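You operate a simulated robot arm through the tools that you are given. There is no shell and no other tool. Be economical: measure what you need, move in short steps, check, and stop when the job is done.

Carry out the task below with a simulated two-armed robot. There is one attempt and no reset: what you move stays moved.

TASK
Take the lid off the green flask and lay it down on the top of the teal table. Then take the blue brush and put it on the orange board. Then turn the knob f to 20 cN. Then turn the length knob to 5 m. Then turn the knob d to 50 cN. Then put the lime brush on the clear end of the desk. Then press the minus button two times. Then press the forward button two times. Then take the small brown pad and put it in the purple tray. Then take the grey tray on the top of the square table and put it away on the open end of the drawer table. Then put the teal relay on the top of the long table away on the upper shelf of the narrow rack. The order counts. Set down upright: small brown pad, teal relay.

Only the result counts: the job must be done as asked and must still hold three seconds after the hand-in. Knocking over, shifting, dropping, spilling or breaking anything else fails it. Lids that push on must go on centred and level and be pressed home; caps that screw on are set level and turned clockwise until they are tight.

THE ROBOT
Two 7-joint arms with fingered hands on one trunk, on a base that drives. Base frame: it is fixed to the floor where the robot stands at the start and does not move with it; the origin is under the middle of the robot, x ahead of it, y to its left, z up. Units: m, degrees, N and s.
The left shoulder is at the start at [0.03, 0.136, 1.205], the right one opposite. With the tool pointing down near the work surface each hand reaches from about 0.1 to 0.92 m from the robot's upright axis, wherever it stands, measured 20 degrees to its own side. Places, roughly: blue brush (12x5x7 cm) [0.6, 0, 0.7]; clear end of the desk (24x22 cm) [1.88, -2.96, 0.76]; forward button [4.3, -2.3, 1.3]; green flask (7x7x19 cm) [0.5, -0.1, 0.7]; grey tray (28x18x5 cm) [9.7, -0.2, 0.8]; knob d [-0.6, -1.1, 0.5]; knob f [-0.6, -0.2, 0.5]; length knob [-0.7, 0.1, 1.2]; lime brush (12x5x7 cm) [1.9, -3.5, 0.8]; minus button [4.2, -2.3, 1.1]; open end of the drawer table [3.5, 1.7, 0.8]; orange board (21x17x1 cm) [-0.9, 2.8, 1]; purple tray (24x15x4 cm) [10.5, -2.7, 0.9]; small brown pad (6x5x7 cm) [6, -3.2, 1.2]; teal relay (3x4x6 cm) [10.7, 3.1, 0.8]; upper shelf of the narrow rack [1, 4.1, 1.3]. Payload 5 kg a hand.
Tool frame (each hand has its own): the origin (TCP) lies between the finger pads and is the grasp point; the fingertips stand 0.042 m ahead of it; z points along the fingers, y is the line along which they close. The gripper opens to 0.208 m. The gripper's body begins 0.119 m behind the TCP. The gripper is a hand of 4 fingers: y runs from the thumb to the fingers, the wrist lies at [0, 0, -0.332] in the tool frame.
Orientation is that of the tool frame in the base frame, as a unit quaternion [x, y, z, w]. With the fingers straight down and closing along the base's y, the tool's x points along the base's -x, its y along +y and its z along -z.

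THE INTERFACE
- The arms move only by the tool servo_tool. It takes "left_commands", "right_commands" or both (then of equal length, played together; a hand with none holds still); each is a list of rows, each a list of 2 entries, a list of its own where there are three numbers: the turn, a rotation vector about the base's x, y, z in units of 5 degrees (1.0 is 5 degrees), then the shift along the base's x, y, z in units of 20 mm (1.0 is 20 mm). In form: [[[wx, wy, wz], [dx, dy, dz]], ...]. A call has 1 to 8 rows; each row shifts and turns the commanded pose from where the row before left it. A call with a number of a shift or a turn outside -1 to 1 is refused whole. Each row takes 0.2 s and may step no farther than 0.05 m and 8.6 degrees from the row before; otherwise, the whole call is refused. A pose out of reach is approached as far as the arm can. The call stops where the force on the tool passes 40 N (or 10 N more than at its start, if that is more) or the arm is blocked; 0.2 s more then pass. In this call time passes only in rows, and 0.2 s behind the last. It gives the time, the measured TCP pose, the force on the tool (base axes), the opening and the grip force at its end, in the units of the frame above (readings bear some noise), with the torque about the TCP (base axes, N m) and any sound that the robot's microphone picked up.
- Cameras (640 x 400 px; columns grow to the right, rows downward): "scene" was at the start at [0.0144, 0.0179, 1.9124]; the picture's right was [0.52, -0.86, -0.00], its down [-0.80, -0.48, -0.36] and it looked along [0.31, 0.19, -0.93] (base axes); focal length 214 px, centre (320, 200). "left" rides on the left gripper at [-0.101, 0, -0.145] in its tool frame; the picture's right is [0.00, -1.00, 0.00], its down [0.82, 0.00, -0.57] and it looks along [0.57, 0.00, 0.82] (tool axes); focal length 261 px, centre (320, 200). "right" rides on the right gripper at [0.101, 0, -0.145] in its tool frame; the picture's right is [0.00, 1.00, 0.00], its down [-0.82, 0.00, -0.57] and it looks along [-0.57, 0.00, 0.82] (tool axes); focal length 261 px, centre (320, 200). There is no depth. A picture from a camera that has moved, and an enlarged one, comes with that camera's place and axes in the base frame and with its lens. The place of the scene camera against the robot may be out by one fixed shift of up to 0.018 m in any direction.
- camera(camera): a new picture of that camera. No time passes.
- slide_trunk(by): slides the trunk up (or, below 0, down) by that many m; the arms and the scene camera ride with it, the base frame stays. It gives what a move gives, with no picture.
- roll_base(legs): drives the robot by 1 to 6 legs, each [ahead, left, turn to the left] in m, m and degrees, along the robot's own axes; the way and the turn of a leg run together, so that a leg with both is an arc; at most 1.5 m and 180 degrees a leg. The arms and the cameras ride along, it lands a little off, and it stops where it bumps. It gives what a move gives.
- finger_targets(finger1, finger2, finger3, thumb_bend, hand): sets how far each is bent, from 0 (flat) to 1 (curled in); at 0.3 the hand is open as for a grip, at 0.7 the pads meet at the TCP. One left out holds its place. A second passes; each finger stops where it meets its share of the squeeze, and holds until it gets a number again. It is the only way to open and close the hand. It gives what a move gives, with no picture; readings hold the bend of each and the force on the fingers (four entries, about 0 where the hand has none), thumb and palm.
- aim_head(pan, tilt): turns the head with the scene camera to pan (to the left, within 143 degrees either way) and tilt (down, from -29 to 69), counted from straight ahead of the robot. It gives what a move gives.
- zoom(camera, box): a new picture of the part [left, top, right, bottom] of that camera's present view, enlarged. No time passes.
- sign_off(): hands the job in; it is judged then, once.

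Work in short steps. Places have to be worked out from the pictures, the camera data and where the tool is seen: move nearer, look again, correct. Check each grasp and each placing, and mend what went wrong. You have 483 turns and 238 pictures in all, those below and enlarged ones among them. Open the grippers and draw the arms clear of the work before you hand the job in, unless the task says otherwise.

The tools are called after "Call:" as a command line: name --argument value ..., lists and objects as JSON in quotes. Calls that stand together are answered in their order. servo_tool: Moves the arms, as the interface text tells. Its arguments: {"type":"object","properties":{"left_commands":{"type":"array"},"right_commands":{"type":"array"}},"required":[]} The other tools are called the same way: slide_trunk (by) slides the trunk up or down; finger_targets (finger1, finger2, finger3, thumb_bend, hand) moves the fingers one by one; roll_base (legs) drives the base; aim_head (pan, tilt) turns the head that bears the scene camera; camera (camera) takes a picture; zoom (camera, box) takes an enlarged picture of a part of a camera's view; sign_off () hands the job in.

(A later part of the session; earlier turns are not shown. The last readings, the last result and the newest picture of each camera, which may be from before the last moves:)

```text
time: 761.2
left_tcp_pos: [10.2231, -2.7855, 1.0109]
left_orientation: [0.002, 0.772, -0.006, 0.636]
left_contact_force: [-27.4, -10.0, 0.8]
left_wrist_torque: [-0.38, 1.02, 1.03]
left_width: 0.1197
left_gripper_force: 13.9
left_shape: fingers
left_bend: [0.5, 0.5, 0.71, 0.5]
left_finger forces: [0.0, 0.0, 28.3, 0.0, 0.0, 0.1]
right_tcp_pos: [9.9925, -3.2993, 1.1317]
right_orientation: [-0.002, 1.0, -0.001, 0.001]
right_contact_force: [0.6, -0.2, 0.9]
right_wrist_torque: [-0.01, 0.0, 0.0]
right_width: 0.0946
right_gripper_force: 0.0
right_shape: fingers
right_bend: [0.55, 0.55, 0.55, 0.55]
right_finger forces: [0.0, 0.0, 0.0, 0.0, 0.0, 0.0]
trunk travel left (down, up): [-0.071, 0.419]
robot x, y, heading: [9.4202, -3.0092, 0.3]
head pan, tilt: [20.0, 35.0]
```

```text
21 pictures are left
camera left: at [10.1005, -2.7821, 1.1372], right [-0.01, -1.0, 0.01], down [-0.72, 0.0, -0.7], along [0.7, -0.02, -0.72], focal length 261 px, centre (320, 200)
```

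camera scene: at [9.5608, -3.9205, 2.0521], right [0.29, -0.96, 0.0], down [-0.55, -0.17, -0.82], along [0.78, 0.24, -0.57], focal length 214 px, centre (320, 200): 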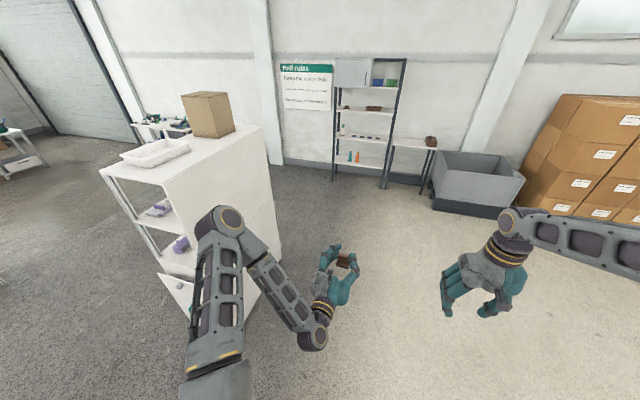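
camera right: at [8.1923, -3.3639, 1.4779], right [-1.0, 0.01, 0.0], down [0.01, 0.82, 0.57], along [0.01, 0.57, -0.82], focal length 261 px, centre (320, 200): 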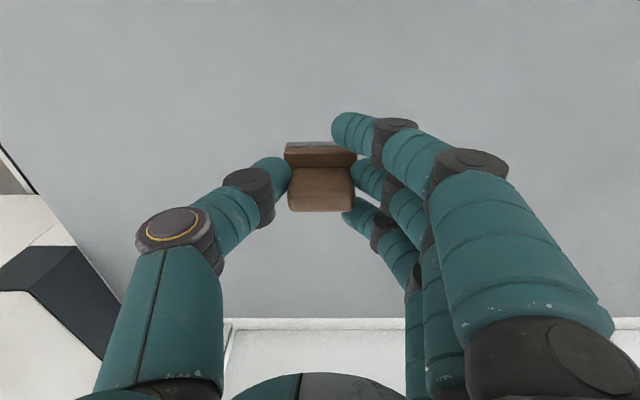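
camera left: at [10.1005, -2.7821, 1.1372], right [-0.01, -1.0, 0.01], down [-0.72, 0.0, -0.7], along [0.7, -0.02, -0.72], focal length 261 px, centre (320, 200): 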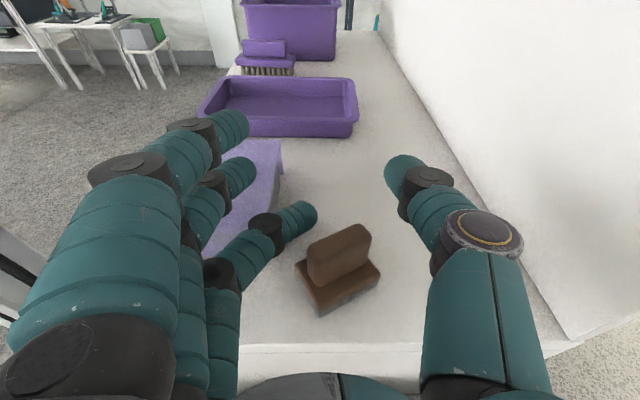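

Finger 3 is pressed against the purple block beside the pad. Ease sideways, raise straight up, then withdraw.

Call:
servo_tool --left_commands '[[[0, 0, 0], [0, -0.4, 0.2]], [[0, 0, 0], [0, -0.1, 0.8]], [[0, 0, 0], [0, 0, 1]], [[0, 0, 0], [0, 0, 1]], [[0, 0, 0], [0, 0, 1]], [[0, 0, 0], [-0.5, 0, 0.5]]]'

Call:
camera --camera "left"

```text
time: 762.6
left_tcp_pos: [10.2132, -2.7937, 1.0996]
left_orientation: [0.002, 0.771, -0.006, 0.637]
left_contact_force: [1.0, 0.1, 0.6]
left_wrist_torque: [0.0, -0.01, -0.02]
left_width: 0.1198
left_gripper_force: 0.1
left_shape: fingers
left_bend: [0.5, 0.5, 0.5, 0.5]
left_finger forces: [0.0, 0.0, 0.1, 0.1, 0.1, 0.1]
right_tcp_pos: [9.9932, -3.2994, 1.1317]
right_orientation: [-0.002, 1.0, -0.003, 0.003]
right_contact_force: [0.5, -0.1, -0.4]
right_wrist_torque: [-0.02, -0.01, -0.04]
right_width: 0.0949
right_gripper_force: 0.0
right_shape: fingers
right_bend: [0.55, 0.55, 0.55, 0.55]
right_finger forces: [0.0, 0.1, 0.1, 0.0, 0.0, 0.0]
trunk travel left (down, up): [-0.071, 0.419]
robot x, y, heading: [9.4174, -3.0142, 0.4]
head pan, tilt: [20.0, 35.0]
```

```text
20 pictures are left
camera left: at [10.0918, -2.7909, 1.2262], right [-0.01, -1.0, 0.01], down [-0.72, 0.0, -0.7], along [0.7, -0.02, -0.72], focal length 261 px, centre (320, 200)
```

left: 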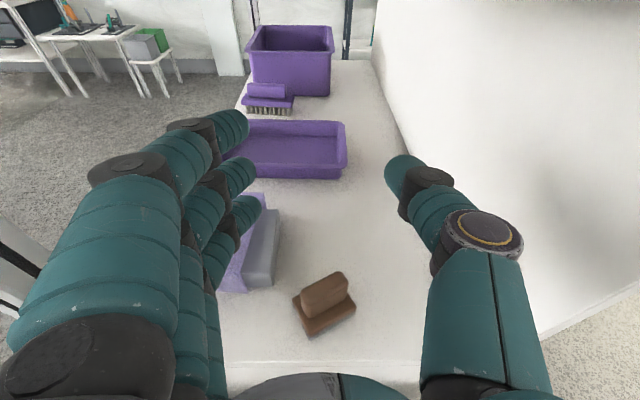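

The shelf is at z≈0.91 with plenty of room above. The pad stands at (10.209,−2.802), turned ~33°. I back off, lower to its height and re-grip it near its front (clear of the block).

Call:
servo_tool --left_commands '[[[0, 0, 0], [-1, 0, 0]], [[0, 0, 0], [-1, -0.1, 0]], [[0, 0, 0], [-1, -0.2, 0]], [[0, 0, 0], [-1, -0.1, 0]], [[0, 0, 0], [-1, 0, 0]], [[0, 0, 0], [-1, 0, 0]], [[0, 0, 0], [0, 0, -1]], [[0, 0, 0], [0, 0, -1]]]'

Call:
servo_tool --left_commands '[[[0, 0, 0], [0, 0, -1]], [[0, 0, 0], [0, 0, -1]], [[0, 0, 0], [0, 0, -1]], [[0, 0, 0], [0, 0, -1]], [[0, 0, 0], [0, 0, -0.7]]]'

Call:
camera --camera "left"

```text
time: 764.4
left_tcp_pos: [10.1158, -2.8005, 1.0562]
left_orientation: [0.002, 0.771, -0.006, 0.636]
left_contact_force: [0.6, 0.6, 0.8]
left_wrist_torque: [-0.01, -0.02, -0.02]
left_width: 0.12
left_gripper_force: 0.0
left_shape: fingers
left_bend: [0.5, 0.5, 0.5, 0.5]
left_finger forces: [0.0, 0.0, 0.1, 0.0, 0.1, 0.0]
left hand out of reach, approached as far as the arm can: row 6
right_tcp_pos: [9.9942, -3.2987, 1.132]
right_orientation: [-0.003, 1.0, -0.003, 0.0]
right_contact_force: [0.9, -0.3, 0.2]
right_wrist_torque: [-0.03, 0.04, 0.0]
right_width: 0.0947
right_gripper_force: 0.0
right_shape: fingers
right_bend: [0.55, 0.55, 0.55, 0.55]
right_finger forces: [0.1, 0.1, 0.1, 0.0, 0.0, 0.1]
trunk travel left (down, up): [-0.071, 0.419]
robot x, y, heading: [9.415, -3.0114, 0.3]
head pan, tilt: [20.0, 35.0]
```

```text
time: 765.7
left_tcp_pos: [10.12, -2.8012, 0.9725]
left_orientation: [0.003, 0.764, -0.005, 0.646]
left_contact_force: [-8.3, 0.6, 17.1]
left_wrist_torque: [1.1, -0.34, 0.39]
left_width: 0.12
left_gripper_force: 9.6
left_shape: fingers
left_bend: [0.5, 0.5, 0.5, 0.5]
left_finger forces: [0.0, 0.0, 19.1, 0.0, 0.0, 0.0]
right_tcp_pos: [9.9945, -3.2982, 1.1322]
right_orientation: [-0.004, 1.0, -0.003, 0.0]
right_contact_force: [-0.5, 0.3, 0.5]
right_wrist_torque: [-0.06, 0.14, -0.01]
right_width: 0.0946
right_gripper_force: 0.0
right_shape: fingers
right_bend: [0.55, 0.55, 0.55, 0.55]
right_finger forces: [0.0, 0.0, 0.0, 0.0, 0.0, 0.1]
trunk travel left (down, up): [-0.071, 0.419]
robot x, y, heading: [9.4154, -3.008, 0.6]
head pan, tilt: [20.0, 35.0]
stopped in row 5 (left hand): the force on the tool passed its limit at 42 N (the readings are from after the stop); the commanded pose is now the measured one
```

```text
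19 pictures are left
camera left: at [9.9951, -2.7987, 1.0967], right [-0.01, -1.0, 0.01], down [-0.7, 0.0, -0.71], along [0.71, -0.01, -0.7], focal length 261 px, centre (320, 200)
```

left: 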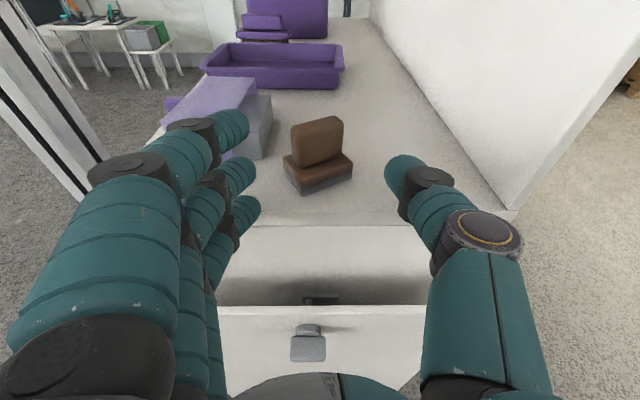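

Fingertip touched the shelf (z≈0.925). Raise 12 mm, advance 55 mm and close on the pad.

Call:
servo_tool --left_commands '[[[0, 0, 0], [-0.2, 0, 0.6]], [[0, 0, 0], [0.9, 0, 0]], [[0, 0, 0], [0.9, 0, 0]], [[0, 0, 0], [1, 0, 0]]]'

Call:
finger_targets --hand "left" --finger1 0.65 --finger2 0.65 --finger3 0.65 --thumb_bend 0.65

Call:
camera --camera "left"

```text
time: 766.7
left_tcp_pos: [10.1729, -2.7999, 0.9798]
left_orientation: [0.004, 0.766, -0.007, 0.643]
left_contact_force: [0.2, -0.1, 0.7]
left_wrist_torque: [0.0, 0.02, 0.01]
left_width: 0.1199
left_gripper_force: 0.1
left_shape: fingers
left_bend: [0.5, 0.5, 0.5, 0.5]
left_finger forces: [0.0, 0.1, 0.1, 0.1, 0.1, 0.0]
right_tcp_pos: [9.9936, -3.298, 1.1325]
right_orientation: [-0.002, 1.0, -0.002, 0.002]
right_contact_force: [0.2, 0.2, -0.1]
right_wrist_torque: [-0.01, 0.06, 0.01]
right_width: 0.0946
right_gripper_force: 0.0
right_shape: fingers
right_bend: [0.55, 0.55, 0.55, 0.55]
right_finger forces: [0.1, 0.0, 0.0, 0.1, 0.1, 0.0]
trunk travel left (down, up): [-0.071, 0.419]
robot x, y, heading: [9.4203, -3.01, 0.7]
head pan, tilt: [20.0, 35.0]
```

```text
time: 767.7
left_tcp_pos: [10.1714, -2.8007, 0.9798]
left_orientation: [0.004, 0.765, -0.006, 0.643]
left_contact_force: [-0.3, -0.1, 0.3]
left_wrist_torque: [0.02, -0.02, 0.0]
left_width: 0.05
left_gripper_force: 0.0
left_shape: fingers
left_bend: [0.65, 0.65, 0.65, 0.65]
left_finger forces: [0.0, 0.1, 0.0, 0.0, 0.0, 0.0]
right_tcp_pos: [9.9938, -3.2989, 1.1316]
right_orientation: [-0.002, 1.0, -0.003, 0.002]
right_contact_force: [-0.1, 0.3, -0.5]
right_wrist_torque: [-0.01, -0.03, -0.02]
right_width: 0.0947
right_gripper_force: 0.0
right_shape: fingers
right_bend: [0.55, 0.55, 0.55, 0.55]
right_finger forces: [0.0, 0.0, 0.0, 0.0, 0.0, 0.1]
trunk travel left (down, up): [-0.071, 0.419]
robot x, y, heading: [9.4171, -3.0105, 0.3]
head pan, tilt: [20.0, 35.0]
```

```text
18 pictures are left
camera left: at [10.048, -2.7979, 1.1052], right [-0.01, -1.0, 0.01], down [-0.7, 0.0, -0.71], along [0.71, -0.01, -0.7], focal length 261 px, centre (320, 200)
```

left: 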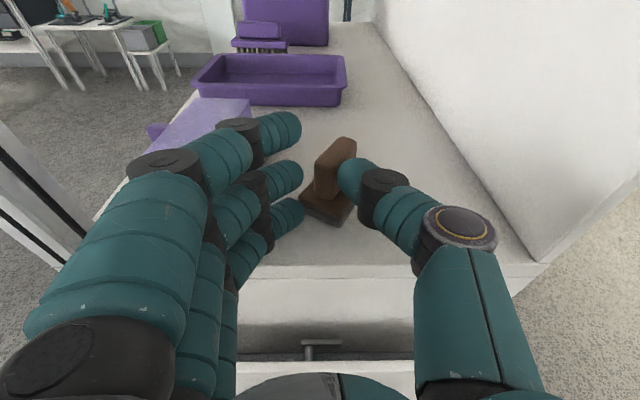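

The pad turned instead of being gripped. Reopen (fingers narrower than thumb because of the block), go 35 mm deeper and close again.

Call:
finger_targets --hand "left" --finger1 0.56 --finger2 0.56 --finger3 0.56 --thumb_bend 0.48

Call:
servo_tool --left_commands '[[[0, 0, 0], [0, -0.4, 0]], [[0, 0, 0], [0.8, -0.1, 0]], [[0, 0, 0], [0.9, 0, 0]]]'

Call:
finger_targets --hand "left" --finger1 0.67 --finger2 0.67 --finger3 0.67 --thumb_bend 0.67

Call:
camera --camera "left"

```text
time: 768.7
left_tcp_pos: [10.1719, -2.8012, 0.9816]
left_orientation: [0.004, 0.766, -0.006, 0.643]
left_contact_force: [-0.7, 0.3, -0.4]
left_wrist_torque: [-0.01, -0.01, 0.0]
left_width: 0.1098
left_gripper_force: 0.0
left_shape: fingers
left_bend: [0.56, 0.56, 0.56, 0.48]
left_finger forces: [0.0, 0.0, 0.0, 0.0, 0.0, 0.1]
right_tcp_pos: [9.994, -3.3, 1.1321]
right_orientation: [-0.003, 1.0, -0.004, 0.002]
right_contact_force: [-0.7, 0.0, -0.5]
right_wrist_torque: [0.0, -0.02, -0.02]
right_width: 0.0946
right_gripper_force: 0.1
right_shape: fingers
right_bend: [0.55, 0.55, 0.55, 0.55]
right_finger forces: [0.0, 0.1, 0.0, 0.1, 0.1, 0.0]
trunk travel left (down, up): [-0.071, 0.419]
robot x, y, heading: [9.421, -3.0136, 0.4]
head pan, tilt: [20.0, 35.0]
```

```text
time: 769.5
left_tcp_pos: [10.206, -2.8097, 0.9803]
left_orientation: [0.004, 0.766, -0.005, 0.643]
left_contact_force: [0.0, -0.5, 0.3]
left_wrist_torque: [0.02, -0.03, -0.01]
left_width: 0.1097
left_gripper_force: 0.0
left_shape: fingers
left_bend: [0.56, 0.56, 0.56, 0.48]
left_finger forces: [0.0, 0.0, 0.0, 0.0, 0.0, 0.0]
right_tcp_pos: [9.9943, -3.2985, 1.1323]
right_orientation: [-0.003, 1.0, -0.002, 0.002]
right_contact_force: [0.5, 0.1, -0.8]
right_wrist_torque: [0.01, 0.01, -0.01]
right_width: 0.0946
right_gripper_force: 0.0
right_shape: fingers
right_bend: [0.55, 0.55, 0.55, 0.55]
right_finger forces: [0.0, 0.0, 0.0, 0.1, 0.0, 0.0]
trunk travel left (down, up): [-0.071, 0.419]
robot x, y, heading: [9.4225, -3.0133, 0.5]
head pan, tilt: [20.0, 35.0]
```

```text
time: 770.5
left_tcp_pos: [10.2052, -2.8114, 0.9816]
left_orientation: [0.004, 0.765, -0.006, 0.643]
left_contact_force: [-0.3, 0.6, 1.3]
left_wrist_torque: [-0.02, 0.0, 0.04]
left_width: 0.0446
left_gripper_force: 3.0
left_shape: fingers
left_bend: [0.67, 0.66, 0.66, 0.66]
left_finger forces: [0.0, 1.3, 1.7, 0.0, 3.4, 0.0]
right_tcp_pos: [9.9933, -3.2989, 1.1317]
right_orientation: [-0.003, 1.0, -0.002, 0.002]
right_contact_force: [0.5, -0.2, 0.0]
right_wrist_torque: [-0.01, -0.03, 0.0]
right_width: 0.0947
right_gripper_force: 0.0
right_shape: fingers
right_bend: [0.55, 0.55, 0.55, 0.55]
right_finger forces: [0.1, 0.0, 0.0, 0.1, 0.0, 0.0]
trunk travel left (down, up): [-0.071, 0.419]
robot x, y, heading: [9.4177, -3.0132, 0.4]
head pan, tilt: [20.0, 35.0]
```

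```text
17 pictures are left
camera left: at [10.0807, -2.8083, 1.1058], right [-0.01, -1.0, 0.01], down [-0.7, 0.0, -0.71], along [0.71, -0.01, -0.7], focal length 261 px, centre (320, 200)
```

left: 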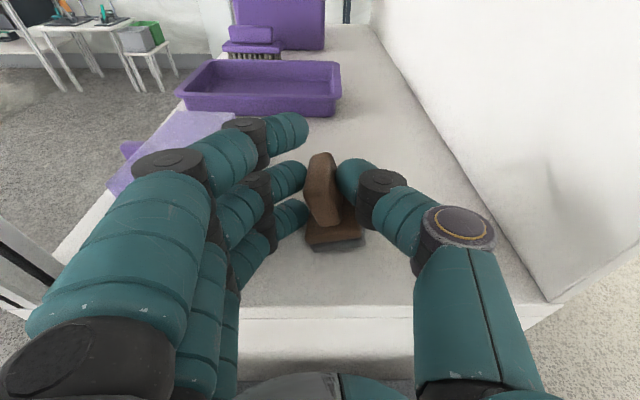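

Gripped. Tighten, lift 0.1 m and carry over the tray.

Call:
finger_targets --hand "left" --finger1 0.7 --finger2 0.71 --finger3 0.71 --thumb_bend 0.71

Call:
servo_tool --left_commands '[[[0, 0, 0], [0, 0, 0.5]], [[0, 0, 0], [0, 0, 1]], [[0, 0, 0], [0, 0, 1]], [[0, 0, 0], [0, 0, 1]], [[0, 0, 0], [0, 0, 1]], [[0, 0, 0], [0, 0, 1]], [[0, 0, 0], [1, 0.2, 0]], [[0, 0, 0], [1, 0.2, 0]]]'

Call:
servo_tool --left_commands '[[[0, 0, 0], [1, 0.2, 0]], [[0, 0, 0], [1, 0.2, 0]], [[0, 0, 0], [1, 0.2, 0]], [[0, 0, 0], [1, 0.2, 0]], [[0, 0, 0], [1, 0.2, 0]], [[0, 0, 0], [1, 0, 0]], [[0, 0, 0], [1, 0, 0]], [[0, 0, 0], [1, 0, 0]]]'

Call:
camera --camera "left"

```text
time: 771.5
left_tcp_pos: [10.2039, -2.8102, 0.981]
left_orientation: [0.004, 0.765, -0.006, 0.644]
left_contact_force: [0.7, 0.0, 1.0]
left_wrist_torque: [0.01, -0.06, 0.02]
left_width: 0.0386
left_gripper_force: 14.9
left_shape: fingers
left_bend: [0.7, 0.67, 0.67, 0.68]
left_finger forces: [0.1, 8.2, 6.8, 0.1, 15.3, 0.0]
right_tcp_pos: [9.9934, -3.2992, 1.1327]
right_orientation: [-0.002, 1.0, -0.003, 0.002]
right_contact_force: [-0.6, -0.2, 0.2]
right_wrist_torque: [-0.04, 0.01, 0.0]
right_width: 0.0951
right_gripper_force: 0.1
right_shape: fingers
right_bend: [0.55, 0.55, 0.55, 0.55]
right_finger forces: [0.0, 0.0, 0.0, 0.0, 0.1, 0.0]
trunk travel left (down, up): [-0.071, 0.419]
robot x, y, heading: [9.4199, -3.0138, 0.2]
head pan, tilt: [20.0, 35.0]
```

```text
time: 773.3
left_tcp_pos: [10.2452, -2.8031, 1.0926]
left_orientation: [0.004, 0.766, -0.006, 0.643]
left_contact_force: [-1.2, 0.1, -0.5]
left_wrist_torque: [0.04, 0.0, -0.03]
left_width: 0.0383
left_gripper_force: 15.5
left_shape: fingers
left_bend: [0.7, 0.67, 0.67, 0.68]
left_finger forces: [0.0, 8.4, 6.8, 0.0, 15.1, 0.0]
right_tcp_pos: [9.9933, -3.2994, 1.1322]
right_orientation: [-0.002, 1.0, -0.003, 0.001]
right_contact_force: [-0.9, 0.0, -0.5]
right_wrist_torque: [-0.01, -0.01, 0.02]
right_width: 0.0947
right_gripper_force: 0.2
right_shape: fingers
right_bend: [0.55, 0.55, 0.55, 0.55]
right_finger forces: [0.1, 0.1, 0.0, 0.0, 0.0, 0.1]
trunk travel left (down, up): [-0.071, 0.419]
robot x, y, heading: [9.4179, -3.0124, 0.4]
head pan, tilt: [20.0, 35.0]
```

```text
time: 773.9
left_tcp_pos: [10.28, -2.7957, 1.0903]
left_orientation: [0.003, 0.765, -0.005, 0.644]
left_contact_force: [-28.3, 4.5, 7.3]
left_wrist_torque: [-0.5, -2.84, -0.42]
left_width: 0.0385
left_gripper_force: 15.2
left_shape: fingers
left_bend: [0.7, 0.67, 0.67, 0.68]
left_finger forces: [0.0, 8.5, 6.8, 0.1, 15.0, 0.0]
right_tcp_pos: [9.9932, -3.2982, 1.1319]
right_orientation: [-0.003, 1.0, -0.002, 0.001]
right_contact_force: [1.9, -1.0, -0.6]
right_wrist_torque: [0.08, 0.34, -0.06]
right_width: 0.0949
right_gripper_force: 0.2
right_shape: fingers
right_bend: [0.55, 0.55, 0.55, 0.55]
right_finger forces: [0.0, 0.0, 0.0, 0.0, 0.0, 0.0]
trunk travel left (down, up): [-0.071, 0.419]
robot x, y, heading: [9.4166, -3.0152, 0.6]
head pan, tilt: [20.0, 35.0]
stopped in row 3 (left hand): the force on the tool passed its limit at 67 N (the readings are from after the stop); the commanded pose is now the measured one
```

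```text
16 pictures are left
camera left: at [10.1558, -2.793, 1.2152], right [-0.01, -1.0, 0.01], down [-0.7, 0.0, -0.71], along [0.71, -0.02, -0.7], focal length 261 px, centre (320, 200)
```

left: 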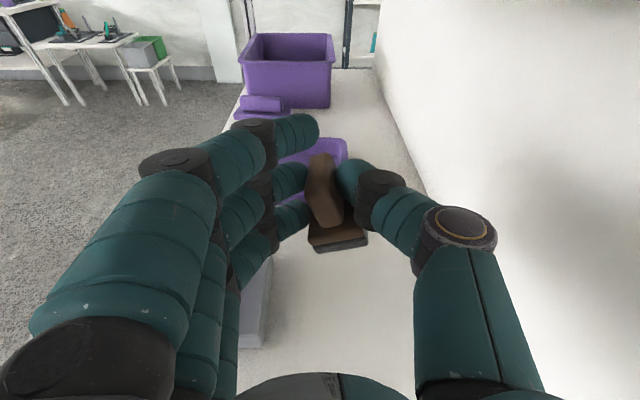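

The camera block hit the upper shelf's edge (z≈1.2). Back off, lower to z≈1.025 and go in at y≈−2.81.

Call:
servo_tool --left_commands '[[[0, 0, 0], [-1, 0, 0]], [[0, 0, 0], [-0.7, -0.4, -0.5]], [[0, 0, 0], [0, -0.4, -1]], [[0, 0, 0], [0, 0, -1]], [[0, 0, 0], [0, 0, -0.7]], [[0, 0, 0], [1, 0, 0]], [[0, 0, 0], [1, 0, 0]], [[0, 0, 0], [1, 0, 0]]]'

Call:
servo_tool --left_commands '[[[0, 0, 0], [1, 0, 0]], [[0, 0, 0], [1, 0, 0]], [[0, 0, 0], [1, 0, 0]], [[0, 0, 0], [1, 0, 0]], [[0, 0, 0], [1, 0, 0]], [[0, 0, 0], [1, 0.1, 0]], [[0, 0, 0], [1, 0.2, 0]], [[0, 0, 0], [1, 0.3, 0]]]'

Call:
camera --camera "left"

```text
time: 775.7
left_tcp_pos: [10.3069, -2.8115, 1.0243]
left_orientation: [0.005, 0.766, -0.007, 0.643]
left_contact_force: [-0.6, -0.3, -0.2]
left_wrist_torque: [0.0, -0.02, -0.02]
left_width: 0.0386
left_gripper_force: 15.1
left_shape: fingers
left_bend: [0.7, 0.67, 0.67, 0.68]
left_finger forces: [0.1, 8.4, 6.9, 0.0, 14.9, 0.1]
right_tcp_pos: [9.9953, -3.2989, 1.131]
right_orientation: [-0.003, 1.0, -0.002, 0.001]
right_contact_force: [0.0, -0.4, 1.1]
right_wrist_torque: [0.0, 0.03, 0.03]
right_width: 0.0947
right_gripper_force: 0.0
right_shape: fingers
right_bend: [0.55, 0.55, 0.55, 0.55]
right_finger forces: [0.0, 0.0, 0.0, 0.0, 0.0, 0.0]
trunk travel left (down, up): [-0.071, 0.419]
robot x, y, heading: [9.4211, -3.0132, 0.4]
head pan, tilt: [20.0, 35.0]
```

```text
time: 777.5
left_tcp_pos: [10.467, -2.7994, 1.0258]
left_orientation: [0.005, 0.766, -0.007, 0.643]
left_contact_force: [1.0, 0.8, -0.6]
left_wrist_torque: [0.0, -0.06, -0.01]
left_width: 0.0385
left_gripper_force: 15.0
left_shape: fingers
left_bend: [0.7, 0.67, 0.67, 0.68]
left_finger forces: [0.1, 8.5, 6.7, 0.0, 15.0, 0.0]
right_tcp_pos: [9.9941, -3.2985, 1.1317]
right_orientation: [-0.003, 1.0, -0.003, 0.001]
right_contact_force: [-0.6, -0.3, -1.2]
right_wrist_torque: [-0.04, 0.02, 0.03]
right_width: 0.0948
right_gripper_force: 0.0
right_shape: fingers
right_bend: [0.55, 0.55, 0.55, 0.55]
right_finger forces: [0.0, 0.1, 0.1, 0.0, 0.0, 0.0]
trunk travel left (down, up): [-0.071, 0.419]
robot x, y, heading: [9.4195, -3.0119, 0.6]
head pan, tilt: [20.0, 35.0]
```

```text
15 pictures are left
camera left: at [10.3426, -2.7971, 1.1512], right [-0.01, -1.0, 0.01], down [-0.71, 0.0, -0.71], along [0.71, -0.02, -0.71], focal length 261 px, centre (320, 200)
```

left: 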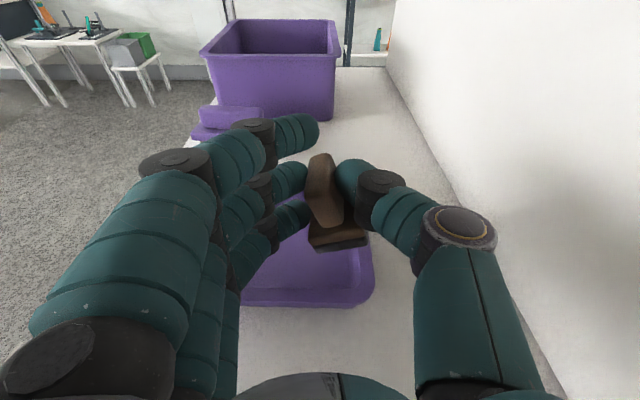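

Over the tray now. Move 25 mm deeper and 30 mm to +y, then lower.

Call:
servo_tool --left_commands '[[[0, 0, 0], [0.6, 0.7, 0]], [[0, 0, 0], [0.6, 0.7, 0]], [[0, 0, 0], [0, 0, -0.5]], [[0, 0, 0], [0, 0, -0.3]], [[0, 0, 0], [0, 0, -0.3]]]'

Call:
servo_tool --left_commands '[[[0, 0, 0], [0, 0, -0.2]], [[0, 0, 0], [0, 0, -0.2]]]'

```text
time: 778.7
left_tcp_pos: [10.4914, -2.7717, 1.0031]
left_orientation: [0.004, 0.766, -0.006, 0.643]
left_contact_force: [0.6, 0.1, -0.8]
left_wrist_torque: [0.03, 0.01, -0.02]
left_width: 0.0384
left_gripper_force: 15.0
left_shape: fingers
left_bend: [0.7, 0.67, 0.67, 0.68]
left_finger forces: [0.1, 8.4, 6.6, 0.0, 15.0, 0.0]
right_tcp_pos: [9.9946, -3.2993, 1.1311]
right_orientation: [-0.003, 1.0, -0.002, 0.002]
right_contact_force: [0.4, 0.9, 0.2]
right_wrist_torque: [0.04, 0.05, 0.05]
right_width: 0.0942
right_gripper_force: 0.1
right_shape: fingers
right_bend: [0.55, 0.55, 0.55, 0.55]
right_finger forces: [0.0, 0.0, 0.1, 0.0, 0.0, 0.0]
trunk travel left (down, up): [-0.071, 0.419]
robot x, y, heading: [9.4197, -3.0129, 0.1]
head pan, tilt: [20.0, 35.0]
```

```text
time: 779.3
left_tcp_pos: [10.4916, -2.7715, 1.0004]
left_orientation: [0.004, 0.765, -0.006, 0.644]
left_contact_force: [0.6, 0.9, 11.4]
left_wrist_torque: [0.68, 1.72, -0.11]
left_width: 0.0382
left_gripper_force: 20.9
left_shape: fingers
left_bend: [0.7, 0.67, 0.67, 0.68]
left_finger forces: [0.1, 8.4, 7.1, 0.1, 15.0, 11.8]
right_tcp_pos: [9.9937, -3.299, 1.1313]
right_orientation: [-0.003, 1.0, -0.003, 0.002]
right_contact_force: [-0.7, 0.3, -0.5]
right_wrist_torque: [0.02, 0.02, 0.03]
right_width: 0.0947
right_gripper_force: 0.0
right_shape: fingers
right_bend: [0.55, 0.55, 0.55, 0.55]
right_finger forces: [0.1, 0.0, 0.1, 0.0, 0.0, 0.0]
trunk travel left (down, up): [-0.071, 0.419]
robot x, y, heading: [9.419, -3.0151, 0.6]
head pan, tilt: [20.0, 35.0]
```

The hand body just touches the block behind; ease up 4 mm and release — the pad is ~1 cm above the tray floor.

Call:
servo_tool --left_commands '[[[0, 0, 0], [0, -0.2, 0.2]]]'

Call:
finger_targets --hand "left" --finger1 0.58 --finger2 0.58 --finger3 0.58 --thumb_bend 0.58

Call:
camera --camera "left"

```text
time: 779.7
left_tcp_pos: [10.4905, -2.7767, 1.0001]
left_orientation: [0.004, 0.766, -0.006, 0.643]
left_contact_force: [1.1, 0.7, 4.6]
left_wrist_torque: [0.21, 0.57, -0.07]
left_width: 0.0385
left_gripper_force: 17.3
left_shape: fingers
left_bend: [0.7, 0.67, 0.67, 0.68]
left_finger forces: [0.0, 8.3, 6.9, 0.0, 14.9, 3.9]
right_tcp_pos: [9.9942, -3.2987, 1.1323]
right_orientation: [-0.002, 1.0, -0.003, 0.001]
right_contact_force: [0.8, 0.0, -0.2]
right_wrist_torque: [0.01, 0.02, 0.0]
right_width: 0.0946
right_gripper_force: 0.0
right_shape: fingers
right_bend: [0.55, 0.55, 0.55, 0.55]
right_finger forces: [0.0, 0.1, 0.1, 0.0, 0.0, 0.1]
trunk travel left (down, up): [-0.071, 0.419]
robot x, y, heading: [9.4214, -3.0102, 0.4]
head pan, tilt: [20.0, 35.0]
```

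```text
time: 780.7
left_tcp_pos: [10.4909, -2.7753, 1.0002]
left_orientation: [0.005, 0.766, -0.007, 0.642]
left_contact_force: [0.6, 0.9, 1.9]
left_wrist_torque: [0.1, 0.25, -0.08]
left_width: 0.0847
left_gripper_force: 0.4
left_shape: fingers
left_bend: [0.57, 0.57, 0.57, 0.57]
left_finger forces: [0.0, 0.0, 0.0, 0.0, 0.1, 2.0]
right_tcp_pos: [9.9936, -3.2983, 1.1309]
right_orientation: [-0.003, 1.0, -0.003, 0.001]
right_contact_force: [0.6, 0.8, 0.3]
right_wrist_torque: [0.01, 0.02, -0.04]
right_width: 0.0948
right_gripper_force: 0.0
right_shape: fingers
right_bend: [0.55, 0.55, 0.55, 0.55]
right_finger forces: [0.0, 0.0, 0.0, 0.0, 0.0, 0.1]
trunk travel left (down, up): [-0.071, 0.419]
robot x, y, heading: [9.4161, -3.0105, 0.6]
head pan, tilt: [20.0, 35.0]
```

```text
14 pictures are left
camera left: at [10.3661, -2.7729, 1.1248], right [-0.01, -1.0, 0.01], down [-0.71, 0.0, -0.71], along [0.71, -0.02, -0.71], focal length 261 px, centre (320, 200)
```

left: 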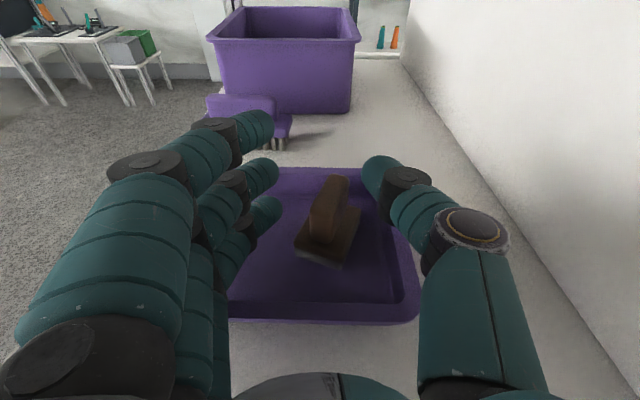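

The pad stands upright in the purple tray. Withdraw: up 25 mm and straight back.

Call:
servo_tool --left_commands '[[[0, 0, 0], [0, -0.3, 0.7]], [[0, 0, 0], [-0.3, -0.4, 0.6]], [[0, 0, 0], [-1, -0.4, 0]], [[0, 0, 0], [-1, -0.2, 0]], [[0, 0, 0], [-1, 0, 0]], [[0, 0, 0], [-1, 0, 0]], [[0, 0, 0], [-1, 0, 0]], [[0, 0, 0], [-1, 0, 0]]]'

Call:
servo_tool --left_commands '[[[0, 0, 0], [-1, 0, 0]], [[0, 0, 0], [-1, 0, 0]], [[0, 0, 0], [-1, 0, 0]], [[0, 0, 0], [-1, 0, 0]], [[0, 0, 0], [-1, 0, 0]], [[0, 0, 0], [-1, 0, 0]], [[0, 0, 0], [-1, 0, 0]], [[0, 0, 0], [-1, 0, 0]]]'

Call:
slide_trunk --by 0.25

Call:
aim_head --pan 75 --tilt 25

Call:
camera --camera "scene"

```text
time: 782.5
left_tcp_pos: [10.3647, -2.8027, 1.028]
left_orientation: [0.003, 0.766, -0.006, 0.643]
left_contact_force: [-0.4, -0.2, 0.1]
left_wrist_torque: [0.0, 0.05, 0.01]
left_width: 0.0846
left_gripper_force: 0.0
left_shape: fingers
left_bend: [0.57, 0.57, 0.57, 0.57]
left_finger forces: [0.1, 0.1, 0.1, 0.0, 0.0, 0.0]
right_tcp_pos: [9.994, -3.2988, 1.1321]
right_orientation: [-0.002, 1.0, -0.002, 0.002]
right_contact_force: [-1.3, -0.6, 0.4]
right_wrist_torque: [-0.01, -0.04, 0.02]
right_width: 0.0949
right_gripper_force: 0.1
right_shape: fingers
right_bend: [0.55, 0.55, 0.55, 0.55]
right_finger forces: [0.0, 0.0, 0.0, 0.0, 0.0, 0.0]
trunk travel left (down, up): [-0.071, 0.419]
robot x, y, heading: [9.4216, -3.0164, 0.5]
head pan, tilt: [20.0, 35.0]
```

```text
time: 784.3
left_tcp_pos: [10.2044, -2.8018, 1.0255]
left_orientation: [0.005, 0.766, -0.007, 0.643]
left_contact_force: [-0.3, 0.7, 1.0]
left_wrist_torque: [-0.02, 0.0, 0.02]
left_width: 0.0847
left_gripper_force: 0.1
left_shape: fingers
left_bend: [0.57, 0.57, 0.57, 0.57]
left_finger forces: [0.0, 0.1, 0.1, 0.1, 0.1, 0.0]
right_tcp_pos: [9.9941, -3.2992, 1.1323]
right_orientation: [-0.003, 1.0, -0.003, 0.002]
right_contact_force: [-0.4, -0.2, 0.4]
right_wrist_torque: [0.02, -0.04, 0.02]
right_width: 0.0946
right_gripper_force: 0.1
right_shape: fingers
right_bend: [0.55, 0.55, 0.55, 0.55]
right_finger forces: [0.1, 0.1, 0.1, 0.0, 0.0, 0.0]
trunk travel left (down, up): [-0.071, 0.419]
robot x, y, heading: [9.4165, -3.0111, 0.6]
head pan, tilt: [20.0, 35.0]
```

```text
time: 785.8
left_tcp_pos: [10.2024, -2.8033, 1.1605]
left_orientation: [0.002, 0.773, -0.009, 0.634]
left_contact_force: [4.8, -1.0, -14.4]
left_wrist_torque: [-0.93, -0.28, -0.37]
left_width: 0.0828
left_gripper_force: 6.9
left_shape: fingers
left_bend: [0.58, 0.57, 0.57, 0.57]
left_finger forces: [13.0, 0.1, 0.0, 0.1, 0.1, 0.0]
right_tcp_pos: [9.9956, -3.2987, 1.2764]
right_orientation: [-0.002, 1.0, -0.003, 0.001]
right_contact_force: [-0.6, 0.0, -0.2]
right_wrist_torque: [0.0, -0.04, -0.02]
right_width: 0.0947
right_gripper_force: 0.2
right_shape: fingers
right_bend: [0.55, 0.55, 0.55, 0.55]
right_finger forces: [0.1, 0.1, 0.0, 0.0, 0.0, 0.0]
trunk travel left (down, up): [-0.217, 0.273]
robot x, y, heading: [9.4164, -3.0141, 0.5]
head pan, tilt: [20.0, 35.0]
stopped: the force on the tool passed its limit at 56 N (the readings are from after the stop); the commanded pose is now the measured one
```

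```text
time: 787.0
left_tcp_pos: [10.2024, -2.8019, 1.1615]
left_orientation: [0.002, 0.773, -0.008, 0.635]
left_contact_force: [2.2, -2.9, -19.0]
left_wrist_torque: [-1.2, -0.78, -0.01]
left_width: 0.0833
left_gripper_force: 9.5
left_shape: fingers
left_bend: [0.58, 0.57, 0.57, 0.57]
left_finger forces: [19.1, 0.0, 0.1, 0.0, 0.0, 0.0]
right_tcp_pos: [9.9961, -3.2991, 1.2773]
right_orientation: [-0.002, 1.0, -0.002, 0.001]
right_contact_force: [0.7, -0.7, 0.1]
right_wrist_torque: [0.0, 0.01, 0.01]
right_width: 0.0946
right_gripper_force: 0.0
right_shape: fingers
right_bend: [0.55, 0.55, 0.55, 0.55]
right_finger forces: [0.0, 0.0, 0.0, 0.0, 0.0, 0.0]
trunk travel left (down, up): [-0.217, 0.273]
robot x, y, heading: [9.4215, -3.0109, 0.5]
head pan, tilt: [75.0, 25.0]
```

```text
13 pictures are left
camera scene: at [9.4102, -2.9341, 1.9638], right [0.97, -0.25, 0.0], down [-0.11, -0.41, -0.91], along [0.23, 0.88, -0.42], focal length 214 px, centre (320, 200)
```

scene: 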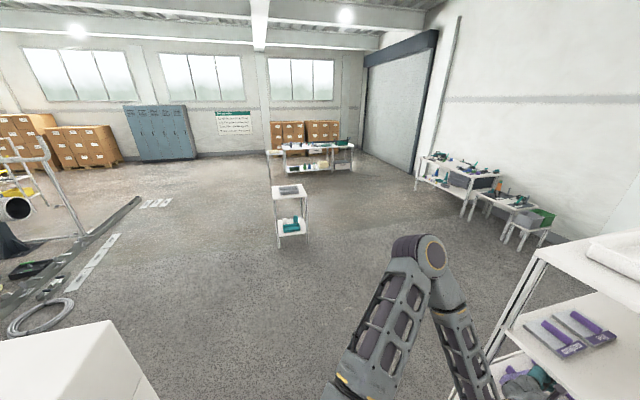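

The left fingers brushed the upper shelf from below; lower and pull out fully, then go to the square table with the grey tray.

Call:
servo_tool --left_commands '[[[0, 0, 0], [0, 0, -1]], [[0, 0, 0], [0, 0, -1]], [[0, 0, 0], [-1, 0, -0.5]], [[0, 0, 0], [-1, 0, 0]], [[0, 0, 0], [-1, 0, 0]], [[0, 0, 0], [-1, 0, 0]], [[0, 0, 0], [-1, 0, 0]], [[0, 0, 0], [-1, 0, 0]]]'

Call:
slide_trunk --by 0.1

Call:
roll_base --legs '[[0, 1.45, 0], [0, 1.45, 0], [-0.46, 0, 0]]'

Call:
servo_tool --right_commands '[[[0, 0, 0], [0.5, 0, 0]], [[0, 0, 0], [0.5, 0, 0]], [[0, 0, 0], [0.5, 0, 0]], [[0, 0, 0], [0.5, 0, 0]], [[0, 0, 0], [0.5, 0, 0]], [[0, 0, 0], [0.5, 0, 0]], [[0, 0, 0], [0, 0, -1]], [[0, 0, 0], [0, 0, -1]]]'

Call:
camera --camera "right"

```text
time: 788.8
left_tcp_pos: [10.083, -2.8007, 1.1148]
left_orientation: [0.002, 0.772, -0.008, 0.636]
left_contact_force: [0.2, 0.0, 0.4]
left_wrist_torque: [-0.02, 0.0, 0.01]
left_width: 0.0847
left_gripper_force: 0.0
left_shape: fingers
left_bend: [0.57, 0.57, 0.57, 0.57]
left_finger forces: [0.0, 0.0, 0.0, 0.0, 0.0, 0.0]
right_tcp_pos: [9.993, -3.2987, 1.2798]
right_orientation: [-0.002, 1.0, -0.003, 0.002]
right_contact_force: [-0.4, 0.6, 0.5]
right_wrist_torque: [0.02, 0.0, -0.01]
right_width: 0.0947
right_gripper_force: 0.0
right_shape: fingers
right_bend: [0.55, 0.55, 0.55, 0.55]
right_finger forces: [0.1, 0.0, 0.0, 0.0, 0.0, 0.1]
trunk travel left (down, up): [-0.217, 0.273]
robot x, y, heading: [9.415, -3.0158, 0.7]
head pan, tilt: [75.0, 25.0]
```

```text
time: 790.2
left_tcp_pos: [10.0823, -2.8001, 1.2122]
left_orientation: [0.002, 0.772, -0.008, 0.635]
left_contact_force: [0.2, 0.4, -0.4]
left_wrist_torque: [0.0, -0.04, -0.02]
left_width: 0.0845
left_gripper_force: 0.0
left_shape: fingers
left_bend: [0.57, 0.57, 0.57, 0.57]
left_finger forces: [0.0, 0.0, 0.0, 0.0, 0.1, 0.1]
right_tcp_pos: [9.9952, -3.2985, 1.3772]
right_orientation: [-0.002, 1.0, -0.002, 0.001]
right_contact_force: [0.3, 0.3, -0.1]
right_wrist_torque: [-0.01, -0.01, 0.01]
right_width: 0.0945
right_gripper_force: 0.2
right_shape: fingers
right_bend: [0.55, 0.55, 0.55, 0.55]
right_finger forces: [0.0, 0.0, 0.0, 0.1, 0.1, 0.0]
trunk travel left (down, up): [-0.317, 0.173]
robot x, y, heading: [9.4207, -3.0122, 0.6]
head pan, tilt: [75.0, 25.0]
```

```text
time: 802.0
left_tcp_pos: [10.0802, -0.4141, 1.215]
left_orientation: [0.009, 0.771, -0.012, 0.637]
left_contact_force: [0.2, -2.7, 0.3]
left_wrist_torque: [0.08, 0.07, 0.33]
left_width: 0.0853
left_gripper_force: 0.0
left_shape: fingers
left_bend: [0.57, 0.57, 0.57, 0.57]
left_finger forces: [0.0, 0.0, 0.1, 0.0, 0.0, 0.1]
right_tcp_pos: [9.9868, -0.9126, 1.3754]
right_orientation: [0.006, 1.0, -0.002, 0.0]
right_contact_force: [-0.4, -3.6, -1.0]
right_wrist_torque: [0.47, 0.0, -0.01]
right_width: 0.0953
right_gripper_force: 0.1
right_shape: fingers
right_bend: [0.55, 0.55, 0.55, 0.55]
right_finger forces: [0.0, 0.1, 0.1, 0.1, 0.0, 0.0]
trunk travel left (down, up): [-0.317, 0.173]
robot x, y, heading: [9.415, -0.6156, -0.4]
head pan, tilt: [75.0, 25.0]
stopped in leg 2: the robot was blocked; the commanded pose is now the measured one
```

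```text
time: 803.8
left_tcp_pos: [10.0809, -0.4048, 1.2135]
left_orientation: [0.007, 0.771, -0.013, 0.636]
left_contact_force: [0.4, -0.9, -0.6]
left_wrist_torque: [0.0, -0.01, 0.02]
left_width: 0.0853
left_gripper_force: 0.0
left_shape: fingers
left_bend: [0.57, 0.57, 0.57, 0.57]
left_finger forces: [0.0, 0.0, 0.1, 0.0, 0.1, 0.1]
right_tcp_pos: [10.0474, -0.903, 1.3383]
right_orientation: [0.005, 1.0, -0.004, 0.0]
right_contact_force: [-0.5, -0.7, -0.9]
right_wrist_torque: [0.01, 0.06, -0.01]
right_width: 0.0951
right_gripper_force: 0.1
right_shape: fingers
right_bend: [0.55, 0.55, 0.55, 0.55]
right_finger forces: [0.0, 0.1, 0.0, 0.1, 0.0, 0.0]
trunk travel left (down, up): [-0.317, 0.173]
robot x, y, heading: [9.4171, -0.609, -0.4]
head pan, tilt: [75.0, 25.0]
```

```text
12 pictures are left
camera right: at [9.9478, -0.9012, 1.4832], right [0.01, 1.0, -0.01], down [0.82, -0.01, 0.57], along [0.57, -0.01, -0.82], focal length 261 px, centre (320, 200)
```

right: 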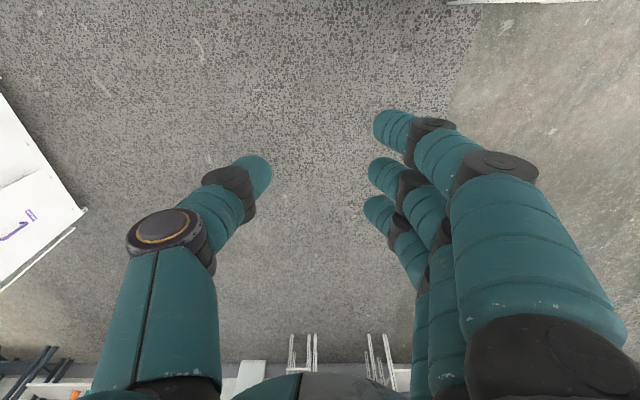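

I bumped the square table's side; back off west, then strafe so the right hand comes over it.

Call:
roll_base --legs '[[0, -0.05, 0], [-0.5, 0, 0], [0, 0.72, 0]]'

Call:
finger_targets --hand "right" --finger1 0.3 --finger2 0.3 --finger3 0.3 --thumb_bend 0.3

Call:
camera --camera "right"

```text
time: 810.9
left_tcp_pos: [9.5772, 0.2782, 1.2139]
left_orientation: [0.005, 0.772, -0.011, 0.636]
left_contact_force: [0.3, 0.2, 0.8]
left_wrist_torque: [-0.02, 0.03, 0.0]
left_width: 0.0853
left_gripper_force: 0.1
left_shape: fingers
left_bend: [0.57, 0.57, 0.57, 0.57]
left_finger forces: [0.0, 0.0, 0.0, 0.1, 0.1, 0.0]
right_tcp_pos: [9.5477, -0.2204, 1.3375]
right_orientation: [0.001, 1.0, -0.003, 0.001]
right_contact_force: [-0.1, -0.5, 0.4]
right_wrist_torque: [-0.01, 0.02, -0.05]
right_width: 0.0952
right_gripper_force: 0.1
right_shape: fingers
right_bend: [0.55, 0.55, 0.55, 0.55]
right_finger forces: [0.0, 0.1, 0.0, 0.0, 0.1, 0.0]
trunk travel left (down, up): [-0.317, 0.173]
robot x, y, heading: [8.9183, 0.0718, 0.2]
head pan, tilt: [75.0, 25.0]
```

```text
time: 811.9
left_tcp_pos: [9.5783, 0.2779, 1.2143]
left_orientation: [0.005, 0.772, -0.011, 0.636]
left_contact_force: [-0.5, 0.0, 0.2]
left_wrist_torque: [-0.01, 0.0, -0.01]
left_width: 0.0852
left_gripper_force: 0.0
left_shape: fingers
left_bend: [0.57, 0.57, 0.57, 0.57]
left_finger forces: [0.1, 0.1, 0.1, 0.1, 0.0, 0.0]
right_tcp_pos: [9.5487, -0.2188, 1.3377]
right_orientation: [0.001, 1.0, -0.003, 0.001]
right_contact_force: [-0.5, 0.5, 0.4]
right_wrist_torque: [-0.03, 0.0, -0.01]
right_width: 0.2231
right_gripper_force: 0.0
right_shape: fingers
right_bend: [0.3, 0.3, 0.3, 0.3]
right_finger forces: [0.0, 0.1, 0.0, 0.0, 0.0, 0.0]
trunk travel left (down, up): [-0.317, 0.173]
robot x, y, heading: [8.9157, 0.0746, 0.2]
head pan, tilt: [75.0, 25.0]
```

```text
11 pictures are left
camera right: at [9.4478, -0.2184, 1.4835], right [0.01, 1.0, -0.01], down [0.82, 0.0, 0.57], along [0.57, -0.01, -0.82], focal length 261 px, centre (320, 200)
```

right: 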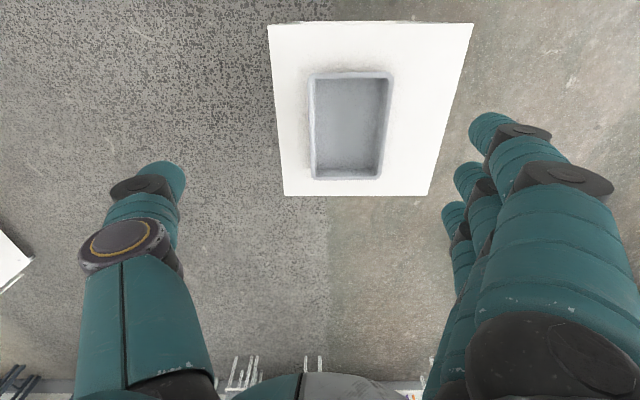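

Tray centre ≈(9.674,−0.148), long side along x. Move above and lower for a closer look.

Call:
servo_tool --right_commands '[[[0, 0, 0], [0.8, 0.45, -1]], [[0, 0, 0], [0.8, 0.45, -1]], [[0, 0, 0], [0.8, 0.45, -1]], [[0, 0, 0], [0.8, 0.45, -1]], [[0, 0, 0], [0.8, 0.45, -1]], [[0, 0, 0], [0.8, 0.45, -1]], [[0, 0, 0], [0.8, 0.45, -1]], [[0, 0, 0], [0.7, 0.4, -1]]]'

Call:
servo_tool --right_commands '[[[0, 0, 0], [0, 0, -1]], [[0, 0, 0], [0, 0, -1]], [[0, 0, 0], [0, 0, -1]], [[0, 0, 0], [0, 0, -1]], [[0, 0, 0], [0, 0, -1]], [[0, 0, 0], [0, 0, -1]], [[0, 0, 0], [0, 0, -1]], [[0, 0, 0], [0, 0, -1]]]'

Call:
camera --camera "right"

```text
time: 813.6
left_tcp_pos: [9.5789, 0.2778, 1.2131]
left_orientation: [0.005, 0.772, -0.011, 0.636]
left_contact_force: [0.6, 0.0, -0.4]
left_wrist_torque: [-0.03, 0.01, 0.05]
left_width: 0.0852
left_gripper_force: 0.1
left_shape: fingers
left_bend: [0.57, 0.57, 0.57, 0.57]
left_finger forces: [0.1, 0.0, 0.0, 0.1, 0.0, 0.0]
right_tcp_pos: [9.6749, -0.1493, 1.1771]
right_orientation: [0.002, 1.0, -0.004, 0.001]
right_contact_force: [1.2, 0.3, 0.2]
right_wrist_torque: [0.02, 0.09, 0.01]
right_width: 0.2233
right_gripper_force: 0.2
right_shape: fingers
right_bend: [0.3, 0.3, 0.3, 0.3]
right_finger forces: [0.0, 0.0, 0.0, 0.0, 0.1, 0.0]
trunk travel left (down, up): [-0.317, 0.173]
robot x, y, heading: [8.9137, 0.0698, 0.2]
head pan, tilt: [75.0, 25.0]
```

```text
time: 815.5
left_tcp_pos: [9.5781, 0.277, 1.214]
left_orientation: [0.005, 0.771, -0.011, 0.636]
left_contact_force: [0.7, -0.2, 0.0]
left_wrist_torque: [0.0, 0.0, -0.02]
left_width: 0.0853
left_gripper_force: 0.0
left_shape: fingers
left_bend: [0.57, 0.57, 0.57, 0.57]
left_finger forces: [0.0, 0.0, 0.1, 0.0, 0.1, 0.0]
right_tcp_pos: [9.6751, -0.1467, 1.0182]
right_orientation: [0.003, 1.0, -0.004, 0.001]
right_contact_force: [1.2, -0.9, -0.3]
right_wrist_torque: [0.05, 0.09, -0.04]
right_width: 0.2237
right_gripper_force: 0.0
right_shape: fingers
right_bend: [0.3, 0.3, 0.3, 0.3]
right_finger forces: [0.0, 0.0, 0.0, 0.1, 0.0, 0.0]
trunk travel left (down, up): [-0.317, 0.173]
robot x, y, heading: [8.9155, 0.0708, -0.0]
head pan, tilt: [75.0, 25.0]
```

```text
10 pictures are left
camera right: at [9.5745, -0.1468, 1.1631], right [0.01, 1.0, -0.01], down [0.82, 0.0, 0.57], along [0.57, -0.01, -0.82], focal length 261 px, centre (320, 200)
```

right: 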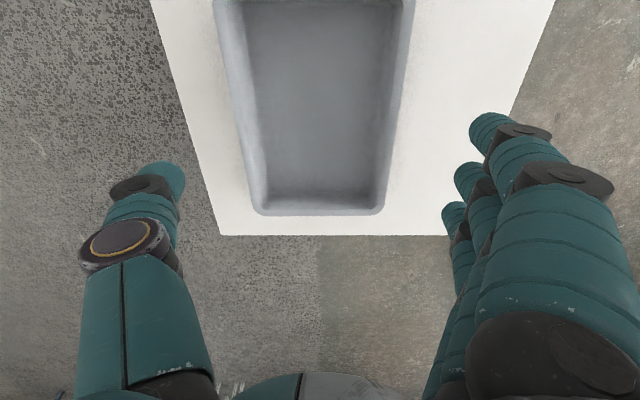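

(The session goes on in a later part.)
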